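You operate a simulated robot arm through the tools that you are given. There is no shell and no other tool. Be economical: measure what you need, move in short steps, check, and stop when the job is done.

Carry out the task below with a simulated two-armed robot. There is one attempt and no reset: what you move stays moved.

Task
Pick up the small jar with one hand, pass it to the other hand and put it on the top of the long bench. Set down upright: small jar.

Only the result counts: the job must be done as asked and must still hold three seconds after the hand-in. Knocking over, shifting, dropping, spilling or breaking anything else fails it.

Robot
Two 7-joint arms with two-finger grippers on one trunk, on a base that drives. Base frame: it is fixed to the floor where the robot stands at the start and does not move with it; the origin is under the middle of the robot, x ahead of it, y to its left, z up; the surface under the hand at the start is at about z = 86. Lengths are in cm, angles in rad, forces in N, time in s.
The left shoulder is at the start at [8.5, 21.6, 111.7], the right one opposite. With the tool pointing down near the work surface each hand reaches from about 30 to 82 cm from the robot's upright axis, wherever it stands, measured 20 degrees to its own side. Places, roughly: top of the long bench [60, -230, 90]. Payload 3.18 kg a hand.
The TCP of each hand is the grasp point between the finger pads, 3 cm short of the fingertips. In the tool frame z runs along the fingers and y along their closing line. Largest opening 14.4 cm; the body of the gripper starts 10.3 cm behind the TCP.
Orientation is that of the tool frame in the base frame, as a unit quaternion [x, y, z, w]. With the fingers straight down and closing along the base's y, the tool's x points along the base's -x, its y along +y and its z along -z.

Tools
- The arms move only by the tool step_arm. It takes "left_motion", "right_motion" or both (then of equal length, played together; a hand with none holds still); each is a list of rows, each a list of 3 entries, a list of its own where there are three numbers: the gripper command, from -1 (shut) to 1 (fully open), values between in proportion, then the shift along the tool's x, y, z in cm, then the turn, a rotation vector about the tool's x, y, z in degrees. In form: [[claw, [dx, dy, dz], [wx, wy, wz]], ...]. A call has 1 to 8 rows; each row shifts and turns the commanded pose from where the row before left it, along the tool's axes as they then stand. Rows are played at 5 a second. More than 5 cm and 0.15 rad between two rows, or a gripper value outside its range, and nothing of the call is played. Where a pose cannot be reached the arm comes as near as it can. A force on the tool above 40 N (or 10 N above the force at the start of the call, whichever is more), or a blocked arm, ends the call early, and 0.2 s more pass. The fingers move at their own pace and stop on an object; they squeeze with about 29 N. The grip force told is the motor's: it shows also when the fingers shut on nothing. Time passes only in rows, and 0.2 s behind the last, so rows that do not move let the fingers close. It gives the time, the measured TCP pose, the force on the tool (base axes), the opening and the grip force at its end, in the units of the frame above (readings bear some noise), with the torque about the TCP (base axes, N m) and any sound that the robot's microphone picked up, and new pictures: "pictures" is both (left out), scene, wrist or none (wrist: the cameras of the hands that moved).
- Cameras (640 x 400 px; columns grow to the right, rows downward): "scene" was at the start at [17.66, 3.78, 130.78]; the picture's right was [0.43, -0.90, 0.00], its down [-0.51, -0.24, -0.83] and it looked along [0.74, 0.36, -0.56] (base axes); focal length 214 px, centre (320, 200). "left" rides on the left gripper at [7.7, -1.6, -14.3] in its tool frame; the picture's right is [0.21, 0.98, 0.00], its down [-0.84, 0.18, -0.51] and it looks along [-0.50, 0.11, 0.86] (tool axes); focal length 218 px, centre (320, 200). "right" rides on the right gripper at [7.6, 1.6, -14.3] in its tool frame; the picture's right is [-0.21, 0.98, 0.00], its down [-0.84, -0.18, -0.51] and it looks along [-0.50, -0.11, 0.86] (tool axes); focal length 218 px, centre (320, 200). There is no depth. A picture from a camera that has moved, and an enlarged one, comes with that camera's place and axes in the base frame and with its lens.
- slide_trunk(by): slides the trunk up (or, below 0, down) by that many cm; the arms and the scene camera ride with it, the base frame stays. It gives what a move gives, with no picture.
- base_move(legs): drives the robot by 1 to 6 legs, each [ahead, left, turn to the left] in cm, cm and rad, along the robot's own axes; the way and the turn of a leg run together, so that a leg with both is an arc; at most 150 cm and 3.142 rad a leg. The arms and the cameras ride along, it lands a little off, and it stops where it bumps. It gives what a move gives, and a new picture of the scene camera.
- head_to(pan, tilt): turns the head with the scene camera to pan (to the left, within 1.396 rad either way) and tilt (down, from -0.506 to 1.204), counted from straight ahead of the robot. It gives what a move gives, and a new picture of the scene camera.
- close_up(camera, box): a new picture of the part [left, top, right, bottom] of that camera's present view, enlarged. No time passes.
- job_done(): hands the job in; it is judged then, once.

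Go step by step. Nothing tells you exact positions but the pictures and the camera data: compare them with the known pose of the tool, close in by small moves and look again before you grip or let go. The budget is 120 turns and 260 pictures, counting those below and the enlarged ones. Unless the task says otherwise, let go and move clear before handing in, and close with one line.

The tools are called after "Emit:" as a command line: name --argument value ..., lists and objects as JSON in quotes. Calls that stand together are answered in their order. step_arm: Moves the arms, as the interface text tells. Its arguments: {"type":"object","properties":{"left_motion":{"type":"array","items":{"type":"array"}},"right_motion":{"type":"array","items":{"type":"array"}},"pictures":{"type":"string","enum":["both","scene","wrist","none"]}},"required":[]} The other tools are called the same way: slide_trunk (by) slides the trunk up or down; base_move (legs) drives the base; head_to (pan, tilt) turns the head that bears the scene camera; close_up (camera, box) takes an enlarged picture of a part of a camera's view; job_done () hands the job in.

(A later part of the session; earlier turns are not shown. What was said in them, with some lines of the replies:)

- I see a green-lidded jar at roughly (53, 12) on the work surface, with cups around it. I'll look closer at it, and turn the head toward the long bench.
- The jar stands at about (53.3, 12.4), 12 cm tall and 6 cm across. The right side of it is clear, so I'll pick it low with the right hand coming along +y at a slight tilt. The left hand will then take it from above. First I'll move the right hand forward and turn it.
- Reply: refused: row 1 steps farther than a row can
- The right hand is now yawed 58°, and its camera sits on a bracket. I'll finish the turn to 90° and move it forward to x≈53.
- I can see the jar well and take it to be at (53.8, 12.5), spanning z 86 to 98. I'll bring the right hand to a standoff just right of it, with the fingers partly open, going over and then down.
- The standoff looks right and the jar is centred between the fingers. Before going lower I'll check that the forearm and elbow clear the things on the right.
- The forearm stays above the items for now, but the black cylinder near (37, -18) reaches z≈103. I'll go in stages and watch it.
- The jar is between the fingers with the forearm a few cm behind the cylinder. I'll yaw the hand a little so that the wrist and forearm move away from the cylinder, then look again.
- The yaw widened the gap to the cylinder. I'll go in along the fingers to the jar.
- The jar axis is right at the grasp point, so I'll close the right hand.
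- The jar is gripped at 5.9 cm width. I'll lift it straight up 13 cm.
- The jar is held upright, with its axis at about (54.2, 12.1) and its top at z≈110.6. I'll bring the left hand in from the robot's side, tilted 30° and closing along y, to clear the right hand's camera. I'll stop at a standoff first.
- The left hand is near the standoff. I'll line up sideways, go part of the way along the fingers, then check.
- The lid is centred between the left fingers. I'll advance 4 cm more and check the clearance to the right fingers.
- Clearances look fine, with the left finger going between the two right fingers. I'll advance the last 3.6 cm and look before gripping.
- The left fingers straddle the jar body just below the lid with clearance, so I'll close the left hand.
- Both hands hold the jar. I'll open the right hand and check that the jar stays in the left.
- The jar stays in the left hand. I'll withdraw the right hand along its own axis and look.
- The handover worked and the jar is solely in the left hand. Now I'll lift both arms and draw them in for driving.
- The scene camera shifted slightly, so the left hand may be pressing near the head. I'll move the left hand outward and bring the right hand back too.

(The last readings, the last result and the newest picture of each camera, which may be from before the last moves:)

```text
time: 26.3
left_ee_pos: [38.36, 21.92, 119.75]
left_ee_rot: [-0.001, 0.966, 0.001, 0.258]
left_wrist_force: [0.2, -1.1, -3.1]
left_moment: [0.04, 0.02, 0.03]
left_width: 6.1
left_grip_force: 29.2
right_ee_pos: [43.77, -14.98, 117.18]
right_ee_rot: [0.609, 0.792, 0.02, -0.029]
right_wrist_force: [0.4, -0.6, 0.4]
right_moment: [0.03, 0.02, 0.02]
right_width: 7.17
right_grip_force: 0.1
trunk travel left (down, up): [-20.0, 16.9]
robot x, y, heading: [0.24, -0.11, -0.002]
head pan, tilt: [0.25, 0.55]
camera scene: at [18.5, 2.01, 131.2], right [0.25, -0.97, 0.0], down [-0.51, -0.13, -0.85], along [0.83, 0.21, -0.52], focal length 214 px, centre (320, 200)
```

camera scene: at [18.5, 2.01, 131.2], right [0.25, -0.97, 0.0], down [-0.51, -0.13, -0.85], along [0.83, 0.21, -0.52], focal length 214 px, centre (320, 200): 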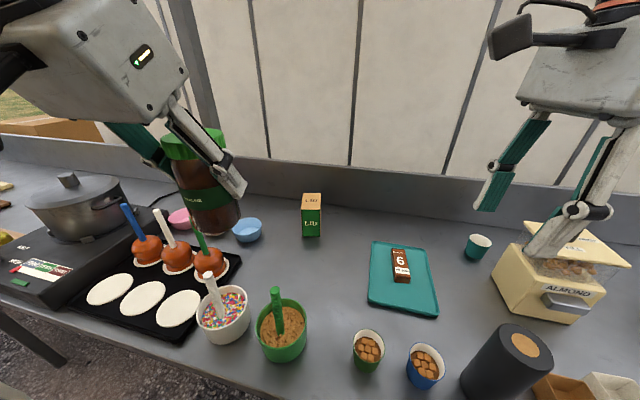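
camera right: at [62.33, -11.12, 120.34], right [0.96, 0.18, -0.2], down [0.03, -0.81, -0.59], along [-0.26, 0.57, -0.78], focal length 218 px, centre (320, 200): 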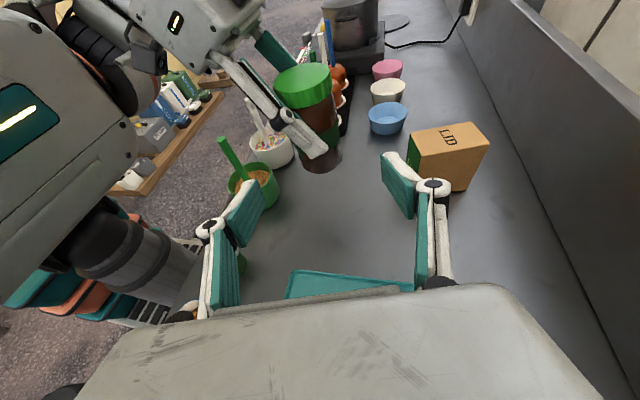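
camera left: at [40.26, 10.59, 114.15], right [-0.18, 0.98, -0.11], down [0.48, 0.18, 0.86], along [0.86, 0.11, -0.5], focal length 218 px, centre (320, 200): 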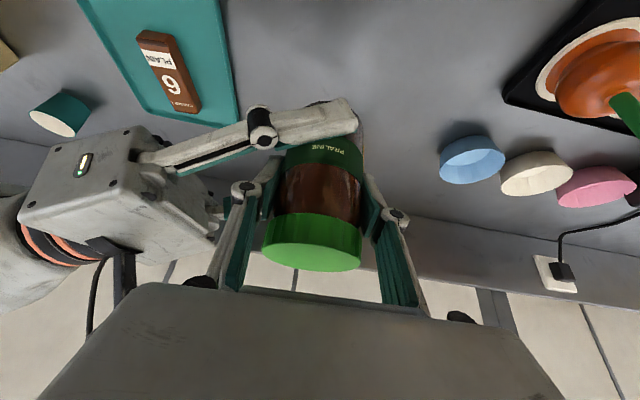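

The head is free again and the jar is held well. I'll back off a little from the counter, then look toward the long bench.

Emit:
base_move --legs '[[-25, 0, 0]]'

Emit:
head_to --pan -1.2 --tilt 0.4

```text
time: 28.1
left_ee_pos: [13.16, 21.99, 119.79]
left_ee_rot: [0.0, 0.966, -0.002, 0.258]
left_wrist_force: [-0.5, 0.2, -3.6]
left_moment: [0.0, 0.01, 0.04]
left_width: 6.07
left_grip_force: 29.1
right_ee_pos: [18.68, -14.81, 117.32]
right_ee_rot: [0.608, 0.793, 0.021, -0.028]
right_wrist_force: [-1.0, 1.0, -1.1]
right_moment: [-0.01, -0.03, 0.01]
right_width: 7.2
right_grip_force: 0.1
trunk travel left (down, up): [-20.0, 16.9]
robot x, y, heading: [-25.07, 0.01, -0.001]
head pan, tilt: [0.25, 0.55]
camera scene: at [-6.57, 2.2, 131.22], right [0.25, -0.97, 0.0], down [-0.51, -0.13, -0.85], along [0.83, 0.21, -0.52], focal length 214 px, centre (320, 200)
```

scene: 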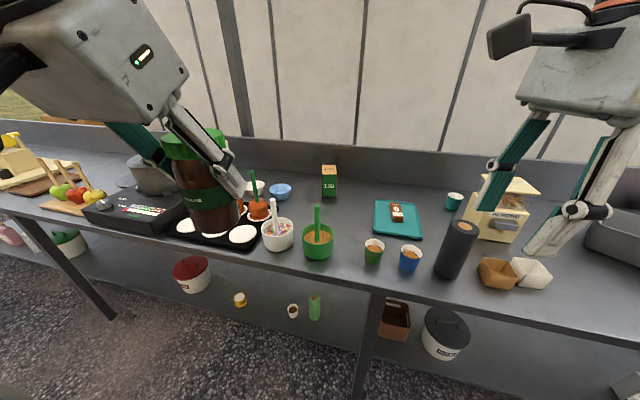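

```text
time: 29.7
left_ee_pos: [13.31, 22.01, 119.79]
left_ee_rot: [-0.001, 0.966, -0.001, 0.258]
left_wrist_force: [1.4, -0.5, -4.7]
left_moment: [0.01, 0.0, -0.02]
left_width: 6.04
left_grip_force: 29.1
right_ee_pos: [18.7, -14.67, 117.24]
right_ee_rot: [0.608, 0.793, 0.02, -0.028]
right_wrist_force: [-0.1, 0.3, 0.0]
right_moment: [-0.03, -0.01, -0.02]
right_width: 7.19
right_grip_force: 0.1
trunk travel left (down, up): [-20.0, 16.9]
robot x, y, heading: [-25.17, 0.53, -0.001]
head pan, tilt: [-1.201, 0.4]
camera scene: at [-11.86, -8.65, 132.59], right [-0.93, -0.36, 0.0], down [-0.14, 0.36, -0.92], along [0.33, -0.86, -0.39], focal length 214 px, centre (320, 200)
```

scene: 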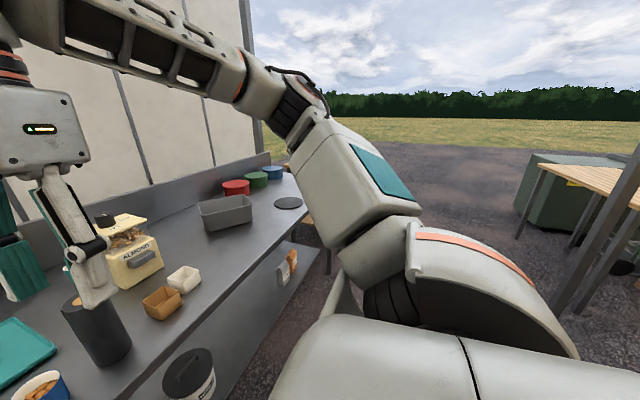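

The counter runs to about y = -130, and the long bench lies beyond its end. I'll turn to face -y and drive partway, then look.

Emit:
base_move --legs '[[-10, 0, 0], [0, 0, -1.571], [70, 0, 0]]'

Emit:
head_to --pan 0.4 --tilt 0.3

```text
time: 38.1
left_ee_pos: [-11.68, -109.24, 119.62]
left_ee_rot: [0.681, 0.685, -0.182, 0.182]
left_wrist_force: [0.2, 0.7, -4.6]
left_moment: [0.02, 0.0, 0.01]
left_width: 6.05
left_grip_force: 28.6
right_ee_pos: [-48.59, -114.72, 117.29]
right_ee_rot: [0.99, 0.134, 0.035, -0.005]
right_wrist_force: [0.4, -0.1, 0.1]
right_moment: [0.04, 0.02, -0.01]
right_width: 7.17
right_grip_force: 0.0
trunk travel left (down, up): [-20.0, 16.9]
robot x, y, heading: [-34.46, -71.07, -1.564]
head pan, tilt: [-1.201, 0.4]
camera scene: at [-42.44, -84.06, 132.6], right [-0.37, 0.93, 0.0], down [0.36, 0.14, -0.92], along [-0.86, -0.34, -0.39], focal length 214 px, centre (320, 200)
```

scene: 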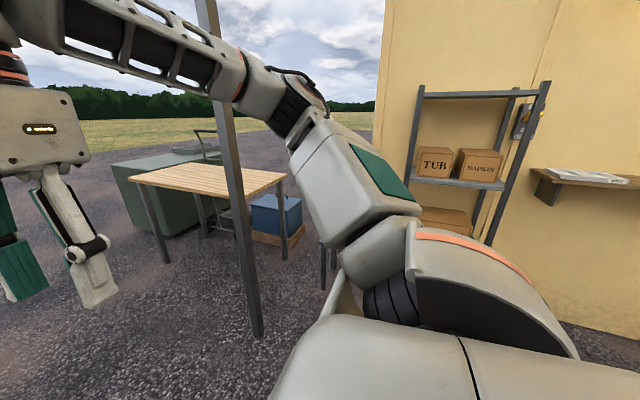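

```text
time: 39.8
left_ee_pos: [-11.72, -109.13, 119.73]
left_ee_rot: [0.68, 0.686, -0.182, 0.183]
left_wrist_force: [-0.2, 0.2, -4.9]
left_moment: [-0.03, 0.0, 0.01]
left_width: 6.05
left_grip_force: 29.3
right_ee_pos: [-48.51, -114.83, 117.3]
right_ee_rot: [0.99, 0.133, 0.034, -0.005]
right_wrist_force: [-0.2, -0.3, -0.3]
right_moment: [0.0, -0.02, -0.03]
right_width: 7.23
right_grip_force: 0.1
trunk travel left (down, up): [-20.0, 16.9]
robot x, y, heading: [-33.78, -70.87, -1.564]
head pan, tilt: [0.4, 0.3]
camera scene: at [-30.15, -89.21, 133.52], right [-0.92, -0.39, 0.0], down [-0.12, 0.27, -0.96], along [0.38, -0.88, -0.3], focal length 214 px, centre (320, 200)
```

scene: 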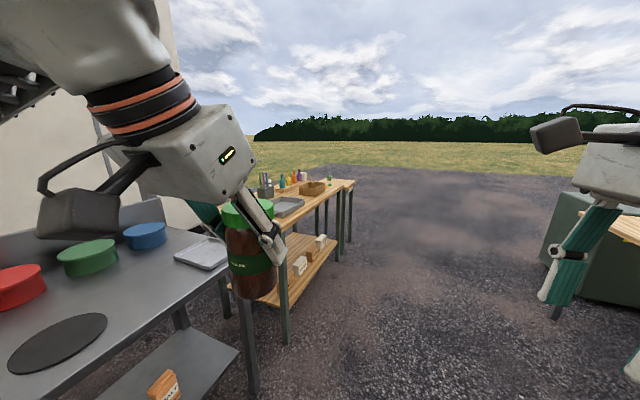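

The long bench runs along y with its front edge near x≈25–30. I'll drive alongside it, stop around y = -222, and turn to face it.

Emit:
base_move --legs '[[75, 0, 0], [75, 0, 0], [0, 0, 1.564]]'

Emit:
head_to --pan 0.0 --tilt 0.5

```text
time: 51.4
left_ee_pos: [6.44, -199.7, 119.63]
left_ee_rot: [-0.009, 0.966, 0.0, 0.258]
left_wrist_force: [0.3, -0.3, -4.6]
left_moment: [-0.03, -0.01, 0.03]
left_width: 6.06
left_grip_force: 29.3
right_ee_pos: [12.41, -236.39, 117.39]
right_ee_rot: [0.602, 0.797, 0.021, -0.028]
right_wrist_force: [0.9, 0.6, 0.6]
right_moment: [0.01, 0.03, -0.01]
right_width: 7.21
right_grip_force: 0.0
trunk travel left (down, up): [-20.0, 16.9]
robot x, y, heading: [-31.65, -222.2, 0.012]
head pan, tilt: [0.4, 0.3]
camera scene: at [-13.23, -218.51, 133.52], right [0.4, -0.91, 0.0], down [-0.27, -0.12, -0.96], along [0.87, 0.39, -0.3], focal length 214 px, centre (320, 200)
```

scene: 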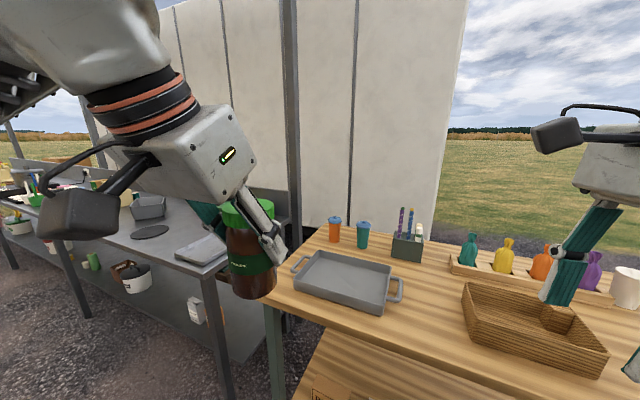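

```text
time: 52.2
left_ee_pos: [6.3, -199.67, 119.76]
left_ee_rot: [-0.009, 0.966, 0.002, 0.259]
left_wrist_force: [0.5, 0.4, -4.1]
left_moment: [-0.02, -0.02, -0.05]
left_width: 6.04
left_grip_force: 29.6
right_ee_pos: [12.41, -236.41, 117.27]
right_ee_rot: [0.602, 0.798, 0.021, -0.029]
right_wrist_force: [-0.1, 0.2, -0.6]
right_moment: [0.0, 0.0, -0.01]
right_width: 7.17
right_grip_force: 0.1
trunk travel left (down, up): [-20.0, 16.9]
robot x, y, heading: [-31.71, -222.45, 0.014]
head pan, tilt: [0.0, 0.499]
camera scene: at [-12.67, -222.14, 131.68], right [0.02, -1.0, 0.0], down [-0.48, -0.01, -0.88], along [0.88, 0.01, -0.48], focal length 214 px, centre (320, 200)
```

scene: 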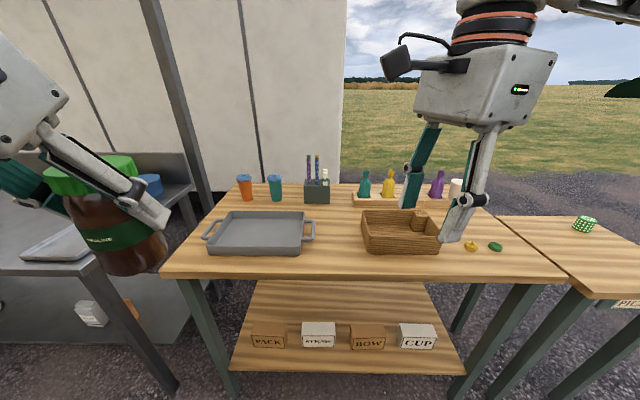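

This is the long bench, spanning x 26–81 and y -181 to -282. There is a free gap at about (36, -227.5) between the grey tray and the basket. I'll drive so the left hand can reach it comfortably.

Emit:
base_move --legs '[[0, -19, -0.013], [16, 0, 0]]'

Emit:
head_to --pan 0.2 --tilt 0.7

```text
time: 55.5
left_ee_pos: [22.77, -218.93, 119.72]
left_ee_rot: [-0.001, 0.966, -0.001, 0.258]
left_wrist_force: [0.8, 0.4, -4.9]
left_moment: [0.02, 0.05, -0.01]
left_width: 6.0
left_grip_force: 29.0
right_ee_pos: [28.4, -255.76, 117.29]
right_ee_rot: [0.607, 0.794, 0.02, -0.028]
right_wrist_force: [-0.3, 0.0, 0.4]
right_moment: [0.03, 0.04, 0.01]
right_width: 7.18
right_grip_force: 0.2
trunk travel left (down, up): [-20.0, 16.9]
robot x, y, heading: [-15.25, -241.02, -0.003]
head pan, tilt: [0.0, 0.499]
camera scene: at [3.45, -241.03, 131.68], right [0.0, -1.0, 0.0], down [-0.48, 0.0, -0.88], along [0.88, 0.0, -0.48], focal length 214 px, centre (320, 200)
```

scene: 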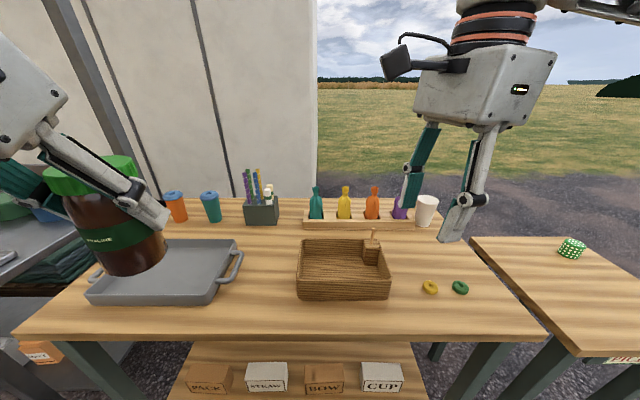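

```text
time: 56.2
left_ee_pos: [22.64, -218.96, 119.87]
left_ee_rot: [-0.001, 0.966, -0.001, 0.257]
left_wrist_force: [0.1, 0.7, -3.9]
left_moment: [0.03, 0.01, 0.01]
left_width: 6.0
left_grip_force: 28.6
right_ee_pos: [28.28, -255.67, 117.26]
right_ee_rot: [0.608, 0.793, 0.021, -0.028]
right_wrist_force: [-1.1, 0.0, -0.2]
right_moment: [0.0, -0.03, -0.03]
right_width: 7.18
right_grip_force: 0.1
trunk travel left (down, up): [-20.0, 16.9]
robot x, y, heading: [-15.72, -240.96, -0.001]
head pan, tilt: [0.201, 0.7]
camera scene: at [2.59, -239.34, 129.92], right [0.2, -0.98, 0.0], down [-0.63, -0.13, -0.77], along [0.75, 0.15, -0.64], focal length 214 px, centre (320, 200)
```

scene: 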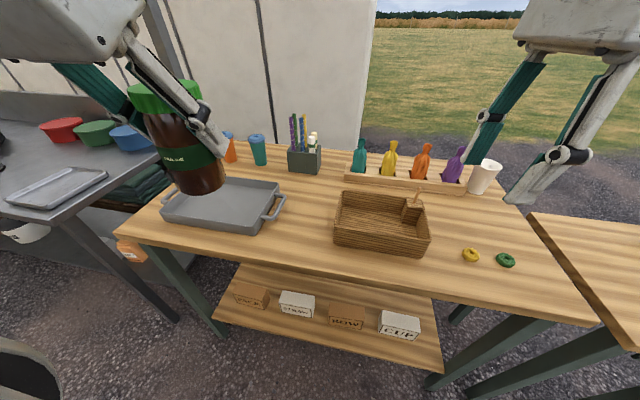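

I take the gap at x≈38 to run from y -222.5 to -236.5, so the target is (38, -229.5). I'll move above it and partway down, then look.

Emit:
step_arm --left_motion '[[-1, [-3.28, -2.66, 1.9], [0, 0, 0]], [-1, [-3.28, -2.66, 1.9], [0, 0, 0]], [-1, [-3.28, -2.66, 1.9], [0, 0, 0]], [-1, [-3.28, -2.66, 1.9], [0, 0, 0]], [-1, [2.25, 0, 3.9], [0, 0, 0]], [-1, [2.25, 0, 3.9], [0, 0, 0]], [-1, [2, 0, 3.46], [0, 0, 0]], [-1, [0, 0, 0], [0, 0, 0]]]'

```text
time: 58.0
left_ee_pos: [37.82, -229.48, 106.6]
left_ee_rot: [-0.001, 0.966, -0.001, 0.257]
left_wrist_force: [-0.3, 0.2, -3.7]
left_moment: [0.01, 0.01, -0.02]
left_width: 6.02
left_grip_force: 28.7
right_ee_pos: [28.13, -255.74, 117.32]
right_ee_rot: [0.608, 0.793, 0.021, -0.029]
right_wrist_force: [-0.5, 0.0, 0.6]
right_moment: [0.01, -0.01, 0.01]
right_width: 7.19
right_grip_force: 0.0
trunk travel left (down, up): [-20.0, 16.9]
robot x, y, heading: [-15.49, -241.32, 0.001]
head pan, tilt: [0.201, 0.7]
camera scene: at [2.56, -239.36, 129.93], right [0.2, -0.98, 0.0], down [-0.63, -0.13, -0.77], along [0.75, 0.15, -0.64], focal length 214 px, centre (320, 200)
camera left: at [24.15, -231.06, 115.13], right [-0.18, 0.98, -0.11], down [0.48, 0.18, 0.86], along [0.86, 0.11, -0.5], focal length 218 px, centre (320, 200)
```

scene: 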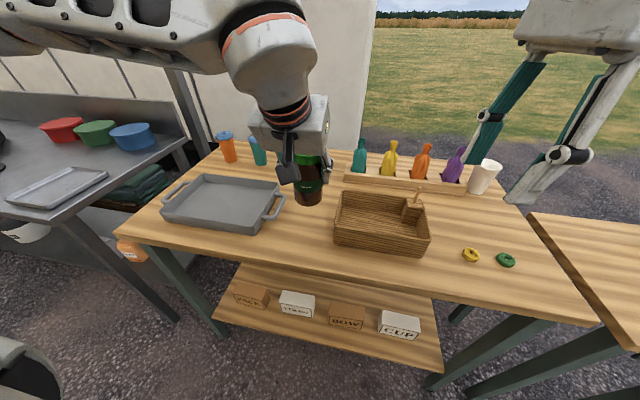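
left: 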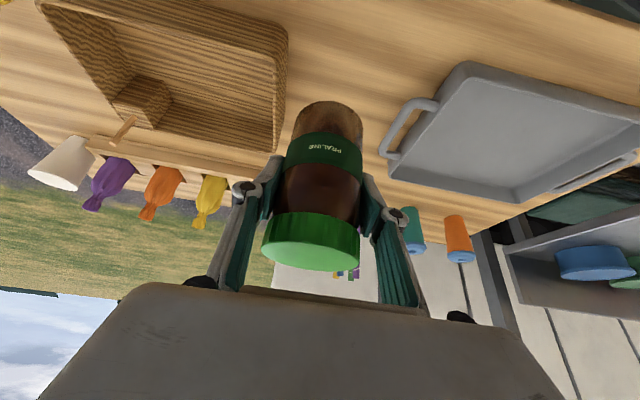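

The jar hangs upright over the gap, clear of both tray and basket. I'll lower it 7 cm and look.

Emit:
step_arm --left_motion '[[-1, [2, 0, 3.46], [0, 0, 0]], [-1, [1.5, 0, 2.6], [0, 0, 0]], [-1, [0, 0, 0], [0, 0, 0]]]'

Emit:
close_up --camera "scene" --box '[230, 150, 390, 270]'

```text
time: 58.9
left_ee_pos: [37.9, -229.53, 99.6]
left_ee_rot: [-0.002, 0.966, -0.001, 0.258]
left_wrist_force: [-0.1, 0.0, -3.7]
left_moment: [-0.01, 0.0, 0.0]
left_width: 6.04
left_grip_force: 28.9
right_ee_pos: [28.25, -255.74, 117.31]
right_ee_rot: [0.607, 0.794, 0.021, -0.028]
right_wrist_force: [0.0, 0.2, -0.2]
right_moment: [-0.02, -0.02, 0.01]
right_width: 7.19
right_grip_force: 0.0
trunk travel left (down, up): [-20.0, 16.9]
robot x, y, heading: [-15.76, -241.0, 0.001]
head pan, tilt: [0.201, 0.7]
camera scene: at [2.59, -239.35, 129.92], right [0.2, -0.98, 0.0], down [-0.63, -0.13, -0.76], along [0.75, 0.15, -0.64], focal length 214 px, centre (320, 200)
camera left: at [24.19, -231.01, 108.23], right [-0.18, 0.98, -0.11], down [0.48, 0.18, 0.86], along [0.86, 0.11, -0.5], focal length 218 px, centre (320, 200)
```

scene: 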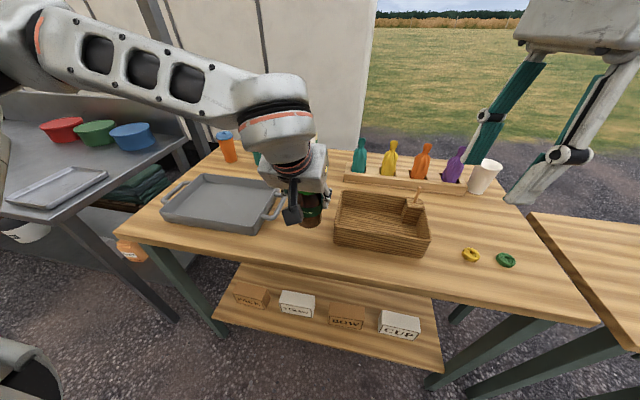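
left: 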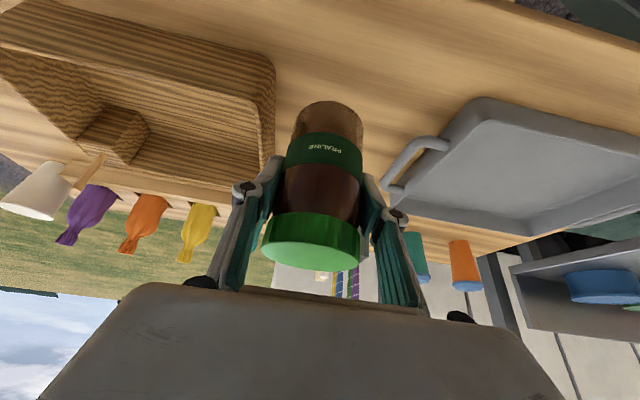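

```text
3.33 times, centred on (310, 210) of scene
camera zoom: at [2.59, -239.35, 129.92], right [0.2, -0.98, 0.0], down [-0.63, -0.13, -0.76], along [0.75, 0.15, -0.64], focal length 715 px, centre (353, 167)
```

zoom: 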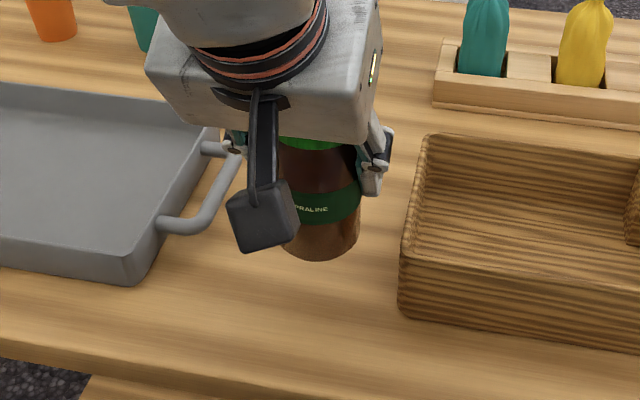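

The jar base should be about 2 cm above the bench. I'll lower it in small steps until contact shows in the force.

Emit:
step_arm --left_motion '[[-1, [0.5, 0, 0.866], [0, 0, 0]], [-1, [0.25, 0, 0.433], [0, 0, 0]], [-1, [0.15, 0, 0.26], [0, 0, 0]], [-1, [0, 0, 0], [0, 0, 0]]]' --pictures "none"

Emit:
close_up --camera "scene" --box '[270, 180, 350, 250]'

```text
time: 59.9
left_ee_pos: [37.84, -229.44, 98.01]
left_ee_rot: [-0.002, 0.966, 0.0, 0.258]
left_wrist_force: [-0.2, 0.2, -3.1]
left_moment: [-0.01, 0.03, 0.02]
left_width: 6.02
left_grip_force: 28.4
right_ee_pos: [28.28, -255.7, 117.26]
right_ee_rot: [0.607, 0.794, 0.021, -0.028]
right_wrist_force: [-0.6, -0.1, -0.1]
right_moment: [0.0, 0.02, 0.01]
right_width: 7.21
right_grip_force: 0.1
trunk travel left (down, up): [-20.0, 16.9]
robot x, y, heading: [-15.0, -241.28, 0.004]
head pan, tilt: [0.201, 0.7]
```

```text
5.71 times, centred on (310, 215) of scene
camera zoom: at [2.61, -239.34, 129.91], right [0.2, -0.98, 0.0], down [-0.63, -0.13, -0.76], along [0.75, 0.15, -0.64], focal length 1226 px, centre (377, 114)
```

zoom: 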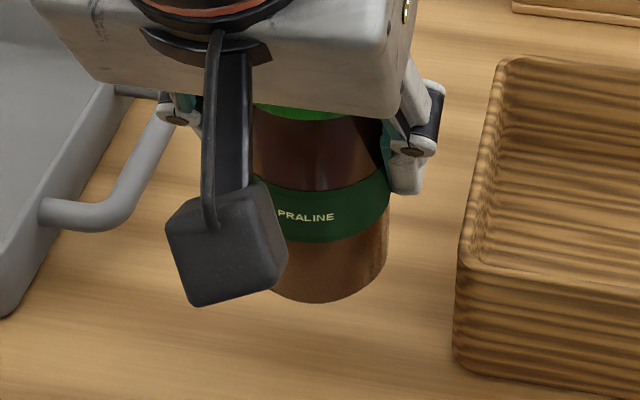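

Still no contact, so I'll keep lowering in 0.3 cm steps.

Emit:
step_arm --left_motion '[[-1, [0.15, 0, 0.26], [0, 0, 0]], [-1, [0.15, 0, 0.26], [0, 0, 0]], [-1, [0, 0, 0], [0, 0, 0]]]' --pictures "none"

Emit:
step_arm --left_motion '[[-1, [0.1, 0, 0.173], [0, 0, 0]], [-1, [0, 0, 0], [0, 0, 0]]]' --pictures "none"

```text
time: 60.6
left_ee_pos: [37.96, -229.67, 97.3]
left_ee_rot: [-0.002, 0.966, 0.0, 0.258]
left_wrist_force: [-0.2, -1.0, -4.1]
left_moment: [-0.01, 0.02, 0.0]
left_width: 6.02
left_grip_force: 29.2
right_ee_pos: [28.39, -255.6, 117.37]
right_ee_rot: [0.608, 0.793, 0.022, -0.029]
right_wrist_force: [0.2, -0.1, -0.4]
right_moment: [-0.02, -0.02, 0.0]
right_width: 7.2
right_grip_force: 0.1
trunk travel left (down, up): [-20.0, 16.9]
robot x, y, heading: [-15.53, -241.19, 0.002]
head pan, tilt: [0.201, 0.7]
```

```text
time: 61.2
left_ee_pos: [37.81, -229.36, 97.23]
left_ee_rot: [-0.001, 0.966, -0.001, 0.258]
left_wrist_force: [0.4, -1.2, -4.5]
left_moment: [-0.02, 0.0, -0.02]
left_width: 6.03
left_grip_force: 29.0
right_ee_pos: [28.24, -255.74, 117.3]
right_ee_rot: [0.608, 0.793, 0.021, -0.028]
right_wrist_force: [-0.3, 0.5, -1.1]
right_moment: [0.01, -0.02, 0.0]
right_width: 7.22
right_grip_force: 0.1
trunk travel left (down, up): [-20.0, 16.9]
robot x, y, heading: [-15.66, -241.24, 0.002]
head pan, tilt: [0.201, 0.7]
```

Emit:
step_arm --left_motion '[[-1, [0.15, 0, 0.26], [0, 0, 0]], [-1, [0, 0, 0], [0, 0, 0]]]' --pictures "none"

Emit:
step_arm --left_motion '[[-1, [0.15, 0, 0.26], [0, 0, 0]], [-1, [0, 0, 0], [0, 0, 0]]]' --pictures "none"

Emit:
close_up --camera "scene" --box '[270, 180, 350, 250]'

```text
time: 61.9
left_ee_pos: [37.94, -229.44, 96.84]
left_ee_rot: [-0.001, 0.966, 0.0, 0.258]
left_wrist_force: [-0.3, 0.4, -4.3]
left_moment: [0.02, 0.02, -0.03]
left_width: 6.01
left_grip_force: 28.9
right_ee_pos: [28.26, -255.78, 117.31]
right_ee_rot: [0.607, 0.794, 0.021, -0.029]
right_wrist_force: [0.3, -0.4, 0.2]
right_moment: [-0.03, 0.03, -0.01]
right_width: 7.2
right_grip_force: 0.0
trunk travel left (down, up): [-20.0, 16.9]
robot x, y, heading: [-15.74, -241.22, 0.004]
head pan, tilt: [0.201, 0.7]
```

```text
time: 62.5
left_ee_pos: [37.84, -229.37, 96.6]
left_ee_rot: [-0.001, 0.966, 0.0, 0.258]
left_wrist_force: [0.4, -0.2, -3.2]
left_moment: [-0.01, -0.02, 0.03]
left_width: 6.04
left_grip_force: 28.6
right_ee_pos: [28.1, -255.81, 117.22]
right_ee_rot: [0.608, 0.793, 0.021, -0.029]
right_wrist_force: [0.8, 0.8, -0.3]
right_moment: [-0.01, -0.01, 0.05]
right_width: 7.18
right_grip_force: 0.0
trunk travel left (down, up): [-20.0, 16.9]
robot x, y, heading: [-15.43, -241.11, 0.001]
head pan, tilt: [0.201, 0.7]
```

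```text
5.71 times, centred on (310, 215) of scene
camera zoom: at [2.61, -239.34, 129.91], right [0.2, -0.98, 0.0], down [-0.63, -0.13, -0.76], along [0.75, 0.15, -0.64], focal length 1226 px, centre (377, 114)
```

zoom: 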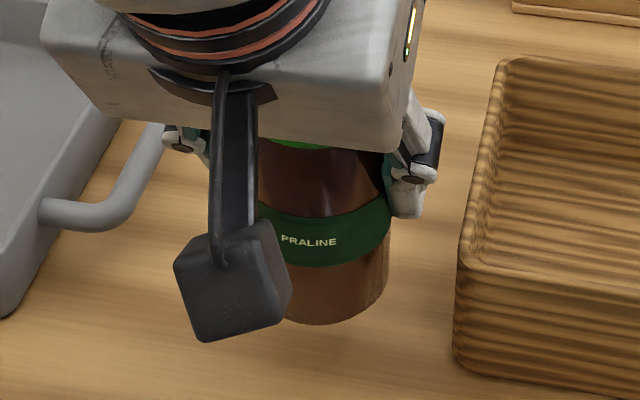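

Emit:
step_arm --left_motion '[[-1, [0.15, 0, 0.26], [0, 0, 0]], [-1, [0, 0, 0], [0, 0, 0]]]' --pictures "none"

Emit:
step_arm --left_motion '[[-1, [0.15, 0, 0.26], [0, 0, 0]], [-1, [0, 0, 0], [0, 0, 0]]]' --pictures "none"

Emit:
close_up --camera "left" --box '[220, 60, 460, 280]'

```text
time: 63.0
left_ee_pos: [37.88, -229.53, 96.26]
left_ee_rot: [-0.002, 0.966, 0.0, 0.258]
left_wrist_force: [0.7, 0.0, -3.3]
left_moment: [0.01, -0.01, 0.0]
left_width: 6.0
left_grip_force: 29.2
right_ee_pos: [28.24, -255.73, 117.23]
right_ee_rot: [0.608, 0.793, 0.02, -0.028]
right_wrist_force: [0.1, -0.1, 0.6]
right_moment: [-0.01, -0.06, -0.01]
right_width: 7.21
right_grip_force: 0.1
trunk travel left (down, up): [-20.0, 16.9]
robot x, y, heading: [-15.42, -241.17, 0.005]
head pan, tilt: [0.201, 0.7]
```

```text
time: 63.6
left_ee_pos: [37.82, -229.4, 96.02]
left_ee_rot: [-0.001, 0.966, -0.001, 0.258]
left_wrist_force: [-0.2, 0.2, -4.3]
left_moment: [0.0, -0.02, -0.02]
left_width: 6.02
left_grip_force: 28.8
right_ee_pos: [28.15, -255.81, 117.31]
right_ee_rot: [0.608, 0.793, 0.02, -0.028]
right_wrist_force: [-0.2, -0.7, -0.6]
right_moment: [-0.04, -0.02, 0.02]
right_width: 7.2
right_grip_force: 0.0
trunk travel left (down, up): [-20.0, 16.9]
robot x, y, heading: [-15.31, -240.93, -0.001]
head pan, tilt: [0.201, 0.7]
```

```text
1.82 times, centred on (340, 170) of left
camera zoom: at [24.21, -230.99, 104.6], right [-0.18, 0.98, -0.11], down [0.48, 0.18, 0.86], along [0.86, 0.11, -0.5], focal length 397 px, centre (284, 254)
```

zoom: 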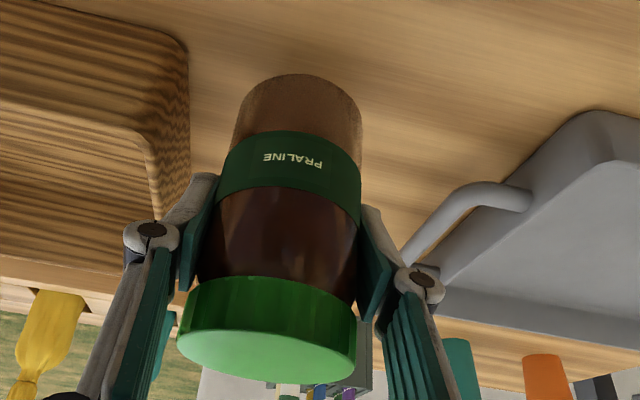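

Emit:
step_arm --left_motion '[[-1, [0.15, 0, 0.26], [0, 0, 0]], [-1, [0, 0, 0], [0, 0, 0]]]' --pictures "none"

Emit:
step_arm --left_motion '[[-1, [0.15, 0, 0.26], [0, 0, 0]], [-1, [0, 0, 0], [0, 0, 0]]]' --pictures "none"

Emit:
close_up --camera "scene" --box '[270, 180, 350, 250]'

```text
time: 64.2
left_ee_pos: [37.9, -229.58, 95.5]
left_ee_rot: [-0.001, 0.966, 0.0, 0.258]
left_wrist_force: [0.5, -0.3, -3.6]
left_moment: [-0.02, -0.02, 0.0]
left_width: 6.02
left_grip_force: 28.6
right_ee_pos: [28.31, -255.73, 117.31]
right_ee_rot: [0.607, 0.794, 0.021, -0.028]
right_wrist_force: [-0.3, 0.8, -0.8]
right_moment: [0.03, 0.0, -0.02]
right_width: 7.19
right_grip_force: 0.1
trunk travel left (down, up): [-20.0, 16.9]
robot x, y, heading: [-15.39, -241.01, 0.003]
head pan, tilt: [0.201, 0.7]
```

```text
time: 64.8
left_ee_pos: [37.8, -229.45, 95.19]
left_ee_rot: [-0.002, 0.966, -0.001, 0.258]
left_wrist_force: [1.0, 0.1, -4.2]
left_moment: [0.0, -0.02, 0.0]
left_width: 6.01
left_grip_force: 28.7
right_ee_pos: [28.36, -255.83, 117.4]
right_ee_rot: [0.608, 0.794, 0.021, -0.028]
right_wrist_force: [-0.4, -0.4, 0.3]
right_moment: [0.0, 0.02, 0.02]
right_width: 7.18
right_grip_force: 0.0
trunk travel left (down, up): [-20.0, 16.9]
robot x, y, heading: [-15.43, -241.08, 0.007]
head pan, tilt: [0.201, 0.7]
```

```text
5.71 times, centred on (310, 215) of scene
camera zoom: at [2.61, -239.34, 129.91], right [0.2, -0.98, 0.0], down [-0.63, -0.13, -0.76], along [0.75, 0.15, -0.64], focal length 1226 px, centre (377, 114)
```

zoom: 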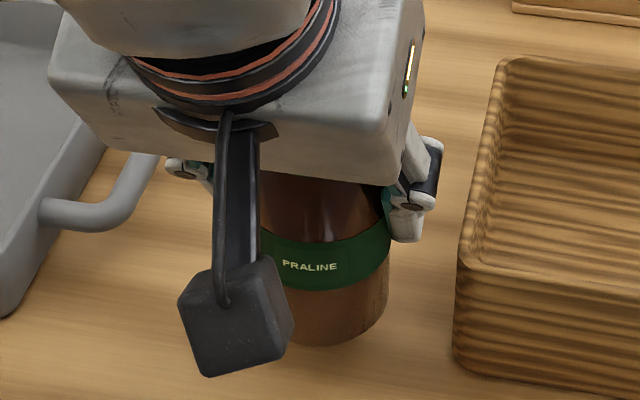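

Emit:
step_arm --left_motion '[[-1, [0.15, 0, 0.26], [0, 0, 0]], [-1, [0, 0, 0], [0, 0, 0]]]' --pictures "none"

Emit:
step_arm --left_motion '[[-1, [0.15, 0, 0.26], [0, 0, 0]], [-1, [0, 0, 0], [0, 0, 0]]]' --pictures "none"

Emit:
close_up --camera "scene" --box '[270, 180, 350, 250]'

```text
time: 65.5
left_ee_pos: [37.76, -229.49, 95.1]
left_ee_rot: [-0.001, 0.966, -0.001, 0.258]
left_wrist_force: [0.6, 1.0, -4.7]
left_moment: [-0.01, -0.04, 0.01]
left_width: 6.03
left_grip_force: 28.5
right_ee_pos: [28.31, -255.73, 117.31]
right_ee_rot: [0.607, 0.794, 0.021, -0.028]
right_wrist_force: [0.3, -0.7, -0.2]
right_moment: [-0.03, 0.01, 0.01]
right_width: 7.2
right_grip_force: 0.0
trunk travel left (down, up): [-20.0, 16.9]
robot x, y, heading: [-15.48, -241.34, -0.002]
head pan, tilt: [0.201, 0.7]
```

```text
time: 66.0
left_ee_pos: [37.67, -229.6, 94.79]
left_ee_rot: [-0.002, 0.966, 0.0, 0.258]
left_wrist_force: [-0.1, -0.1, -4.1]
left_moment: [-0.02, 0.02, 0.0]
left_width: 6.01
left_grip_force: 29.1
right_ee_pos: [28.27, -255.75, 117.34]
right_ee_rot: [0.607, 0.794, 0.02, -0.029]
right_wrist_force: [-0.4, 0.0, 0.0]
right_moment: [0.01, 0.02, 0.0]
right_width: 7.2
right_grip_force: 0.1
trunk travel left (down, up): [-20.0, 16.9]
robot x, y, heading: [-15.54, -241.22, 0.003]
head pan, tilt: [0.201, 0.7]
```

```text
5.71 times, centred on (310, 215) of scene
camera zoom: at [2.6, -239.34, 129.91], right [0.2, -0.98, 0.0], down [-0.63, -0.13, -0.76], along [0.75, 0.15, -0.64], focal length 1226 px, centre (377, 114)
```

zoom: 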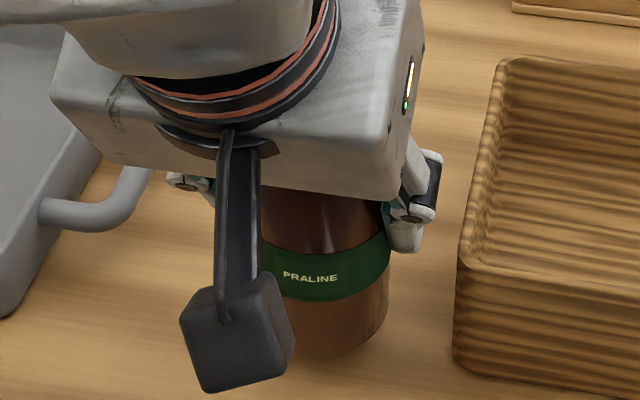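

Emit:
step_arm --left_motion '[[-1, [0.15, 0, 0.26], [0, 0, 0]], [-1, [0, 0, 0], [0, 0, 0]]]' --pictures "none"

Emit:
step_arm --left_motion '[[-1, [0.15, 0, 0.26], [0, 0, 0]], [-1, [0, 0, 0], [0, 0, 0]]]' --pictures "none"

Emit:
close_up --camera "scene" --box '[270, 180, 350, 250]'

```text
time: 66.7
left_ee_pos: [37.83, -229.67, 94.53]
left_ee_rot: [-0.001, 0.966, 0.0, 0.258]
left_wrist_force: [0.3, -0.7, -4.7]
left_moment: [-0.03, 0.01, -0.01]
left_width: 6.0
left_grip_force: 29.2
right_ee_pos: [28.2, -255.77, 117.36]
right_ee_rot: [0.608, 0.793, 0.021, -0.028]
right_wrist_force: [-0.4, 0.4, 0.4]
right_moment: [-0.01, 0.01, 0.0]
right_width: 7.2
right_grip_force: 0.1
trunk travel left (down, up): [-20.0, 16.9]
robot x, y, heading: [-15.72, -240.82, 0.005]
head pan, tilt: [0.201, 0.7]
```

```text
time: 67.2
left_ee_pos: [37.91, -229.5, 94.13]
left_ee_rot: [-0.002, 0.966, 0.0, 0.258]
left_wrist_force: [0.2, 0.0, -4.4]
left_moment: [-0.03, -0.01, -0.01]
left_width: 6.03
left_grip_force: 28.8
right_ee_pos: [28.29, -255.69, 117.36]
right_ee_rot: [0.608, 0.793, 0.021, -0.028]
right_wrist_force: [-0.6, -0.2, 0.7]
right_moment: [0.01, -0.03, -0.01]
right_width: 7.19
right_grip_force: 0.0
trunk travel left (down, up): [-20.0, 16.9]
robot x, y, heading: [-15.7, -240.57, 0.003]
head pan, tilt: [0.201, 0.7]
```

```text
5.71 times, centred on (310, 215) of scene
camera zoom: at [2.61, -239.34, 129.91], right [0.2, -0.98, 0.0], down [-0.63, -0.13, -0.76], along [0.75, 0.15, -0.64], focal length 1226 px, centre (377, 114)
```

zoom: 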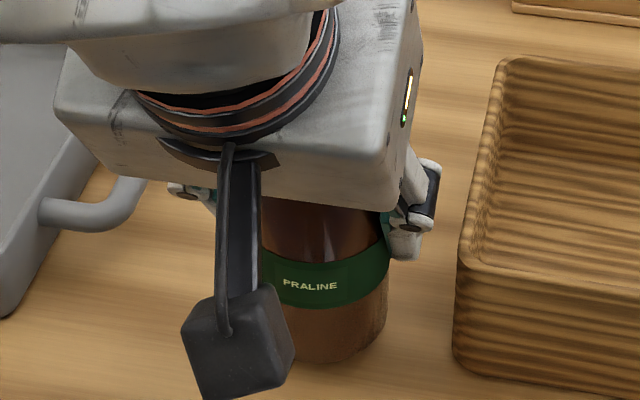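

Emit:
step_arm --left_motion '[[-1, [0.15, 0, 0.26], [0, 0, 0]], [-1, [0, 0, 0], [0, 0, 0]]]' --pictures "none"

Emit:
step_arm --left_motion '[[-1, [0.15, 0, 0.26], [0, 0, 0]], [-1, [0, 0, 0], [0, 0, 0]]]' --pictures "wrist"

Emit:
close_up --camera "scene" --box '[270, 180, 350, 250]'

```text
time: 67.8
left_ee_pos: [37.97, -229.48, 93.85]
left_ee_rot: [-0.002, 0.966, 0.0, 0.258]
left_wrist_force: [0.1, -0.8, -3.7]
left_moment: [0.01, 0.01, 0.01]
left_width: 5.99
left_grip_force: 28.5
right_ee_pos: [28.33, -255.77, 117.27]
right_ee_rot: [0.607, 0.794, 0.02, -0.028]
right_wrist_force: [-0.1, 0.5, -0.1]
right_moment: [0.02, -0.01, 0.01]
right_width: 7.19
right_grip_force: 0.1
trunk travel left (down, up): [-20.0, 16.9]
robot x, y, heading: [-15.72, -241.08, -0.0]
head pan, tilt: [0.201, 0.7]
```

```text
time: 68.5
left_ee_pos: [37.87, -229.61, 93.63]
left_ee_rot: [-0.002, 0.966, 0.0, 0.258]
left_wrist_force: [-0.9, 0.5, -3.7]
left_moment: [0.0, 0.06, 0.04]
left_width: 6.0
left_grip_force: 29.3
right_ee_pos: [28.19, -255.65, 117.4]
right_ee_rot: [0.608, 0.793, 0.021, -0.028]
right_wrist_force: [0.1, 0.3, 0.9]
right_moment: [0.04, 0.01, 0.01]
right_width: 7.21
right_grip_force: 0.0
trunk travel left (down, up): [-20.0, 16.9]
robot x, y, heading: [-15.52, -240.98, -0.003]
head pan, tilt: [0.201, 0.7]
camera left: at [24.27, -231.13, 102.23], right [-0.18, 0.98, -0.11], down [0.48, 0.18, 0.86], along [0.86, 0.11, -0.5], focal length 218 px, centre (320, 200)
```

left: 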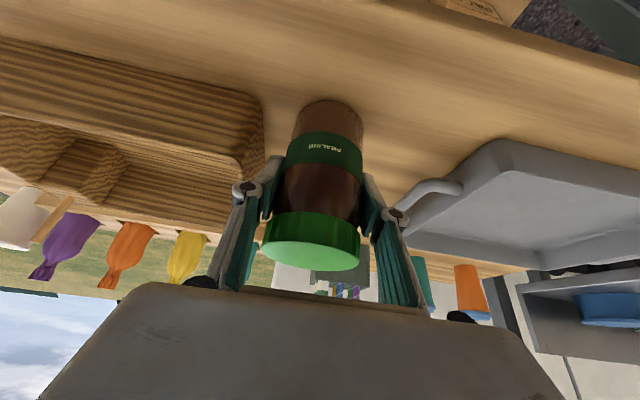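

```text
5.71 times, centred on (310, 215) of scene
camera zoom: at [2.6, -239.34, 129.91], right [0.2, -0.98, 0.0], down [-0.63, -0.13, -0.76], along [0.75, 0.15, -0.64], focal length 1226 px, centre (377, 114)
```

zoom: 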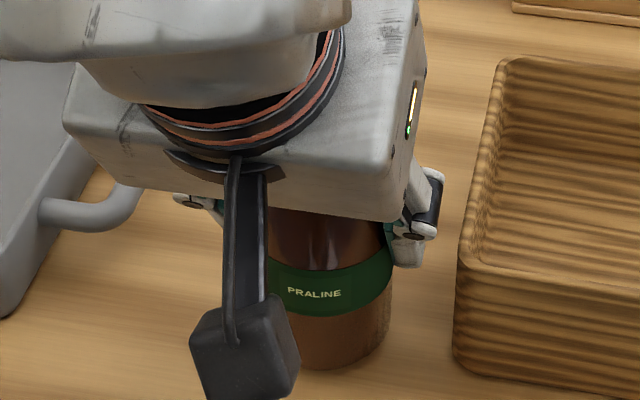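

Emit:
step_arm --left_motion '[[-1, [0.1, 0, 0.173], [0, 0, 0]], [-1, [0, 0, 0], [0, 0, 0]]]' --pictures "none"

Emit:
step_arm --left_motion '[[-1, [0.1, 0, 0.173], [0, 0, 0]], [-1, [0, 0, 0], [0, 0, 0]]]' --pictures "none"

Emit:
close_up --camera "left" --box '[230, 60, 470, 210]'

```text
time: 69.0
left_ee_pos: [37.86, -229.49, 93.33]
left_ee_rot: [-0.001, 0.966, 0.0, 0.258]
left_wrist_force: [0.5, 0.2, -3.1]
left_moment: [0.01, -0.03, -0.02]
left_width: 6.02
left_grip_force: 29.4
right_ee_pos: [28.37, -255.62, 117.27]
right_ee_rot: [0.608, 0.793, 0.02, -0.027]
right_wrist_force: [0.4, -0.2, -0.1]
right_moment: [0.0, 0.05, 0.04]
right_width: 7.21
right_grip_force: 0.0
trunk travel left (down, up): [-20.0, 16.9]
robot x, y, heading: [-15.53, -241.07, 0.003]
head pan, tilt: [0.201, 0.7]
```

```text
time: 69.7
left_ee_pos: [37.9, -229.47, 93.44]
left_ee_rot: [-0.003, 0.966, 0.0, 0.26]
left_wrist_force: [-1.4, 1.9, 11.7]
left_moment: [-0.25, 0.17, -0.06]
left_width: 6.03
left_grip_force: 28.9
right_ee_pos: [28.18, -255.72, 117.46]
right_ee_rot: [0.608, 0.793, 0.02, -0.028]
right_wrist_force: [0.0, -0.5, 1.1]
right_moment: [0.0, -0.01, 0.02]
right_width: 7.2
right_grip_force: 0.1
trunk travel left (down, up): [-20.0, 16.9]
robot x, y, heading: [-15.71, -240.9, 0.003]
head pan, tilt: [0.201, 0.7]
```

```text
2.67 times, centred on (350, 135) of left
camera zoom: at [24.15, -231.08, 101.94], right [-0.18, 0.98, -0.11], down [0.47, 0.18, 0.86], along [0.86, 0.11, -0.5], focal length 582 px, centre (240, 373)
```

zoom: 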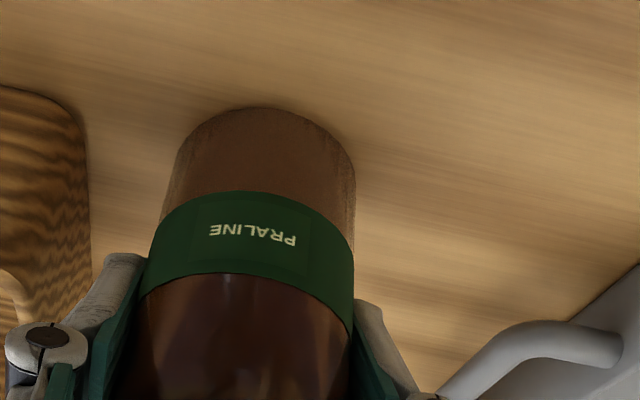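

Contact shows clearly at +11.7 N, so the jar is on the bench. I'll ease up 1 mm and open the fingers a little, because the tray handle is close.

Emit:
step_arm --left_motion '[[-1, [-0.05, 0, -0.087], [0, 0, 0]], [-0.12, [0, 0, 0], [0, 0, 0]], [0.05, [0, 0, 0], [0, 0, 0]], [0.05, [0, 0, 0], [0, 0, 0]]]' --pictures "both"

```text
time: 70.7
left_ee_pos: [37.72, -229.48, 93.3]
left_ee_rot: [-0.002, 0.966, 0.0, 0.258]
left_wrist_force: [0.0, 0.3, 0.0]
left_moment: [0.01, 0.02, 0.01]
left_width: 7.57
left_grip_force: 0.0
right_ee_pos: [28.29, -255.74, 117.3]
right_ee_rot: [0.607, 0.794, 0.021, -0.028]
right_wrist_force: [0.5, -0.4, 0.8]
right_moment: [0.01, 0.02, -0.02]
right_width: 7.2
right_grip_force: 0.0
trunk travel left (down, up): [-20.0, 16.9]
robot x, y, heading: [-15.58, -240.99, 0.005]
head pan, tilt: [0.201, 0.7]
camera scene: at [2.58, -239.35, 129.91], right [0.2, -0.98, 0.0], down [-0.63, -0.13, -0.76], along [0.75, 0.15, -0.64], focal length 214 px, centre (320, 200)
camera left: at [24.15, -231.09, 101.86], right [-0.18, 0.98, -0.11], down [0.48, 0.18, 0.86], along [0.86, 0.11, -0.5], focal length 218 px, centre (320, 200)
```

scene: 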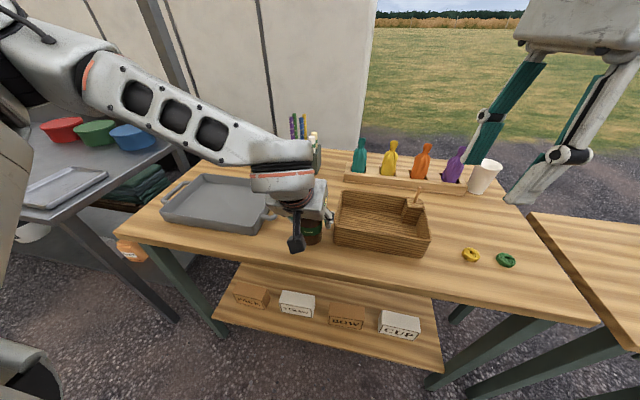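
left: 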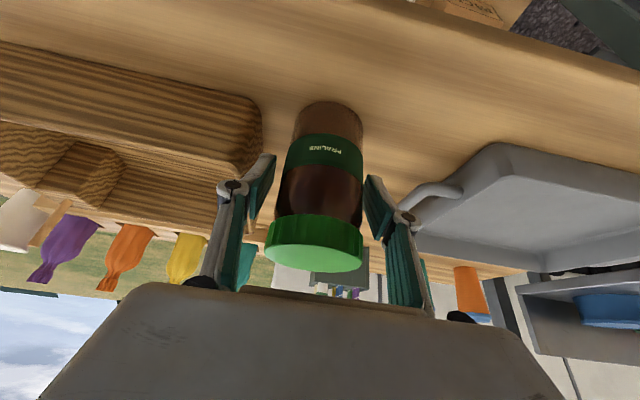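

The jar stands free and nothing has shifted. I'll open a touch more and withdraw along the fingers, slowly.

Emit:
step_arm --left_motion '[[0.12, [0, 0, 0], [0, 0, 0]], [0.12, [0, 0, -1.5], [0, 0, 0]], [0.12, [0, 0, -1.5], [0, 0, 0]]]' --pictures "wrist"

```text
time: 71.5
left_ee_pos: [36.39, -229.56, 95.82]
left_ee_rot: [-0.002, 0.966, 0.0, 0.258]
left_wrist_force: [-1.0, -0.1, -0.7]
left_moment: [0.01, -0.01, -0.01]
left_width: 8.06
left_grip_force: 0.1
right_ee_pos: [28.08, -255.71, 117.34]
right_ee_rot: [0.607, 0.794, 0.021, -0.028]
right_wrist_force: [-0.3, 0.0, 0.5]
right_moment: [0.01, -0.03, -0.01]
right_width: 7.2
right_grip_force: 0.1
trunk travel left (down, up): [-20.0, 16.9]
robot x, y, heading: [-15.74, -241.32, 0.0]
head pan, tilt: [0.201, 0.7]
camera left: at [22.71, -231.13, 104.43], right [-0.18, 0.98, -0.11], down [0.48, 0.18, 0.86], along [0.86, 0.11, -0.5], focal length 218 px, centre (320, 200)
```

left: 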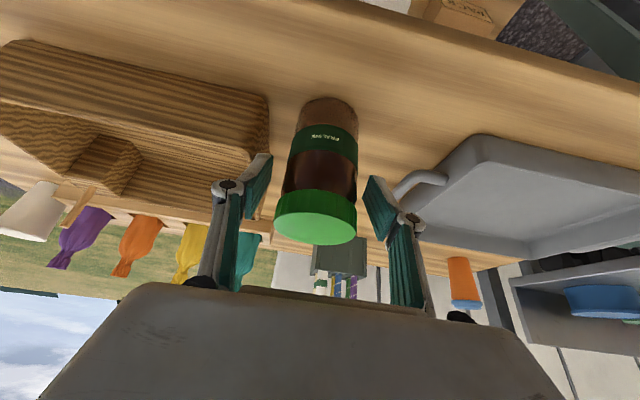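

The jar is standing and the fingers are clear of it. I'll withdraw fully.

Emit:
step_arm --left_motion '[[0.12, [0, 0, -3], [0, 0, 0]], [0.12, [0, 0, -4], [0, 0, 0]], [0.12, [0, 0, -4.5], [0, 0, 0]], [0.12, [0, 0, -4.5], [0, 0, 0]], [0.12, [0, 4, 0], [0, 0, 0]], [0.12, [0, 4, 0], [0, 0, 0]]]' --pictures "scene"

Emit:
close_up --camera "scene" --box '[200, 130, 440, 280]'

```text
time: 72.8
left_ee_pos: [28.42, -221.42, 109.78]
left_ee_rot: [-0.002, 0.966, 0.0, 0.259]
left_wrist_force: [0.2, -0.2, -0.8]
left_moment: [-0.01, -0.04, -0.03]
left_width: 8.08
left_grip_force: 0.0
right_ee_pos: [28.06, -255.73, 117.32]
right_ee_rot: [0.607, 0.794, 0.02, -0.029]
right_wrist_force: [0.0, -0.3, -0.3]
right_moment: [-0.02, -0.01, 0.0]
right_width: 7.19
right_grip_force: 0.1
trunk travel left (down, up): [-20.0, 16.9]
robot x, y, heading: [-15.63, -240.88, 0.001]
head pan, tilt: [0.201, 0.7]
camera scene: at [2.54, -239.26, 129.92], right [0.2, -0.98, 0.0], down [-0.63, -0.13, -0.77], along [0.75, 0.15, -0.64], focal length 214 px, centre (320, 200)
```

scene: 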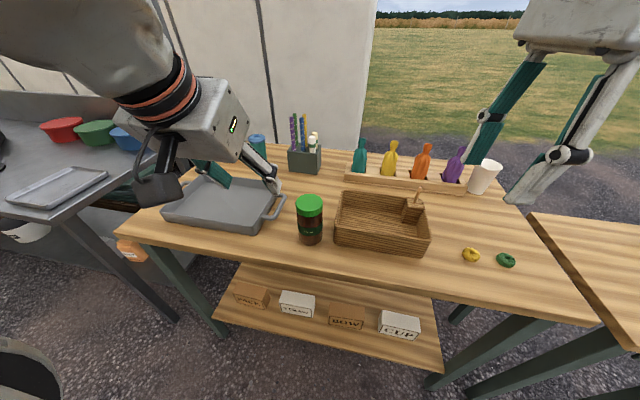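

```text
2.67 times, centred on (320, 205) of scene
camera zoom: at [2.54, -239.26, 129.92], right [0.2, -0.98, 0.0], down [-0.63, -0.13, -0.77], along [0.75, 0.15, -0.64], focal length 572 px, centre (320, 187)
```

zoom: 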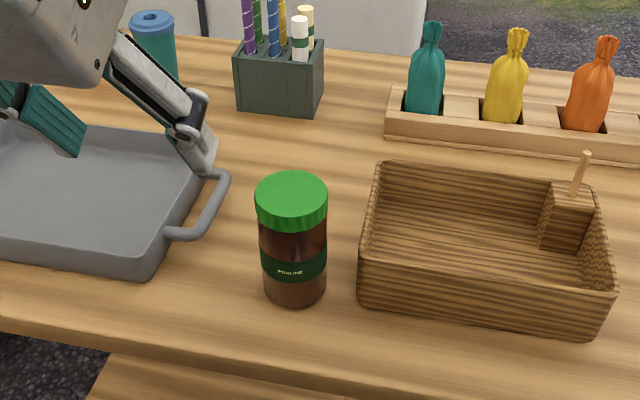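

The jar stands upright on the bench between tray and basket, both hands are clear and nothing else has moved, so I'm handing in.

Emit:
job_done

```text
The job is handed in.
```

The small jar was picked up with the right hand, passed to the left, and set upright on top of the long bench; both hands are clear, nothing else was seen to move, and the job is handed in.
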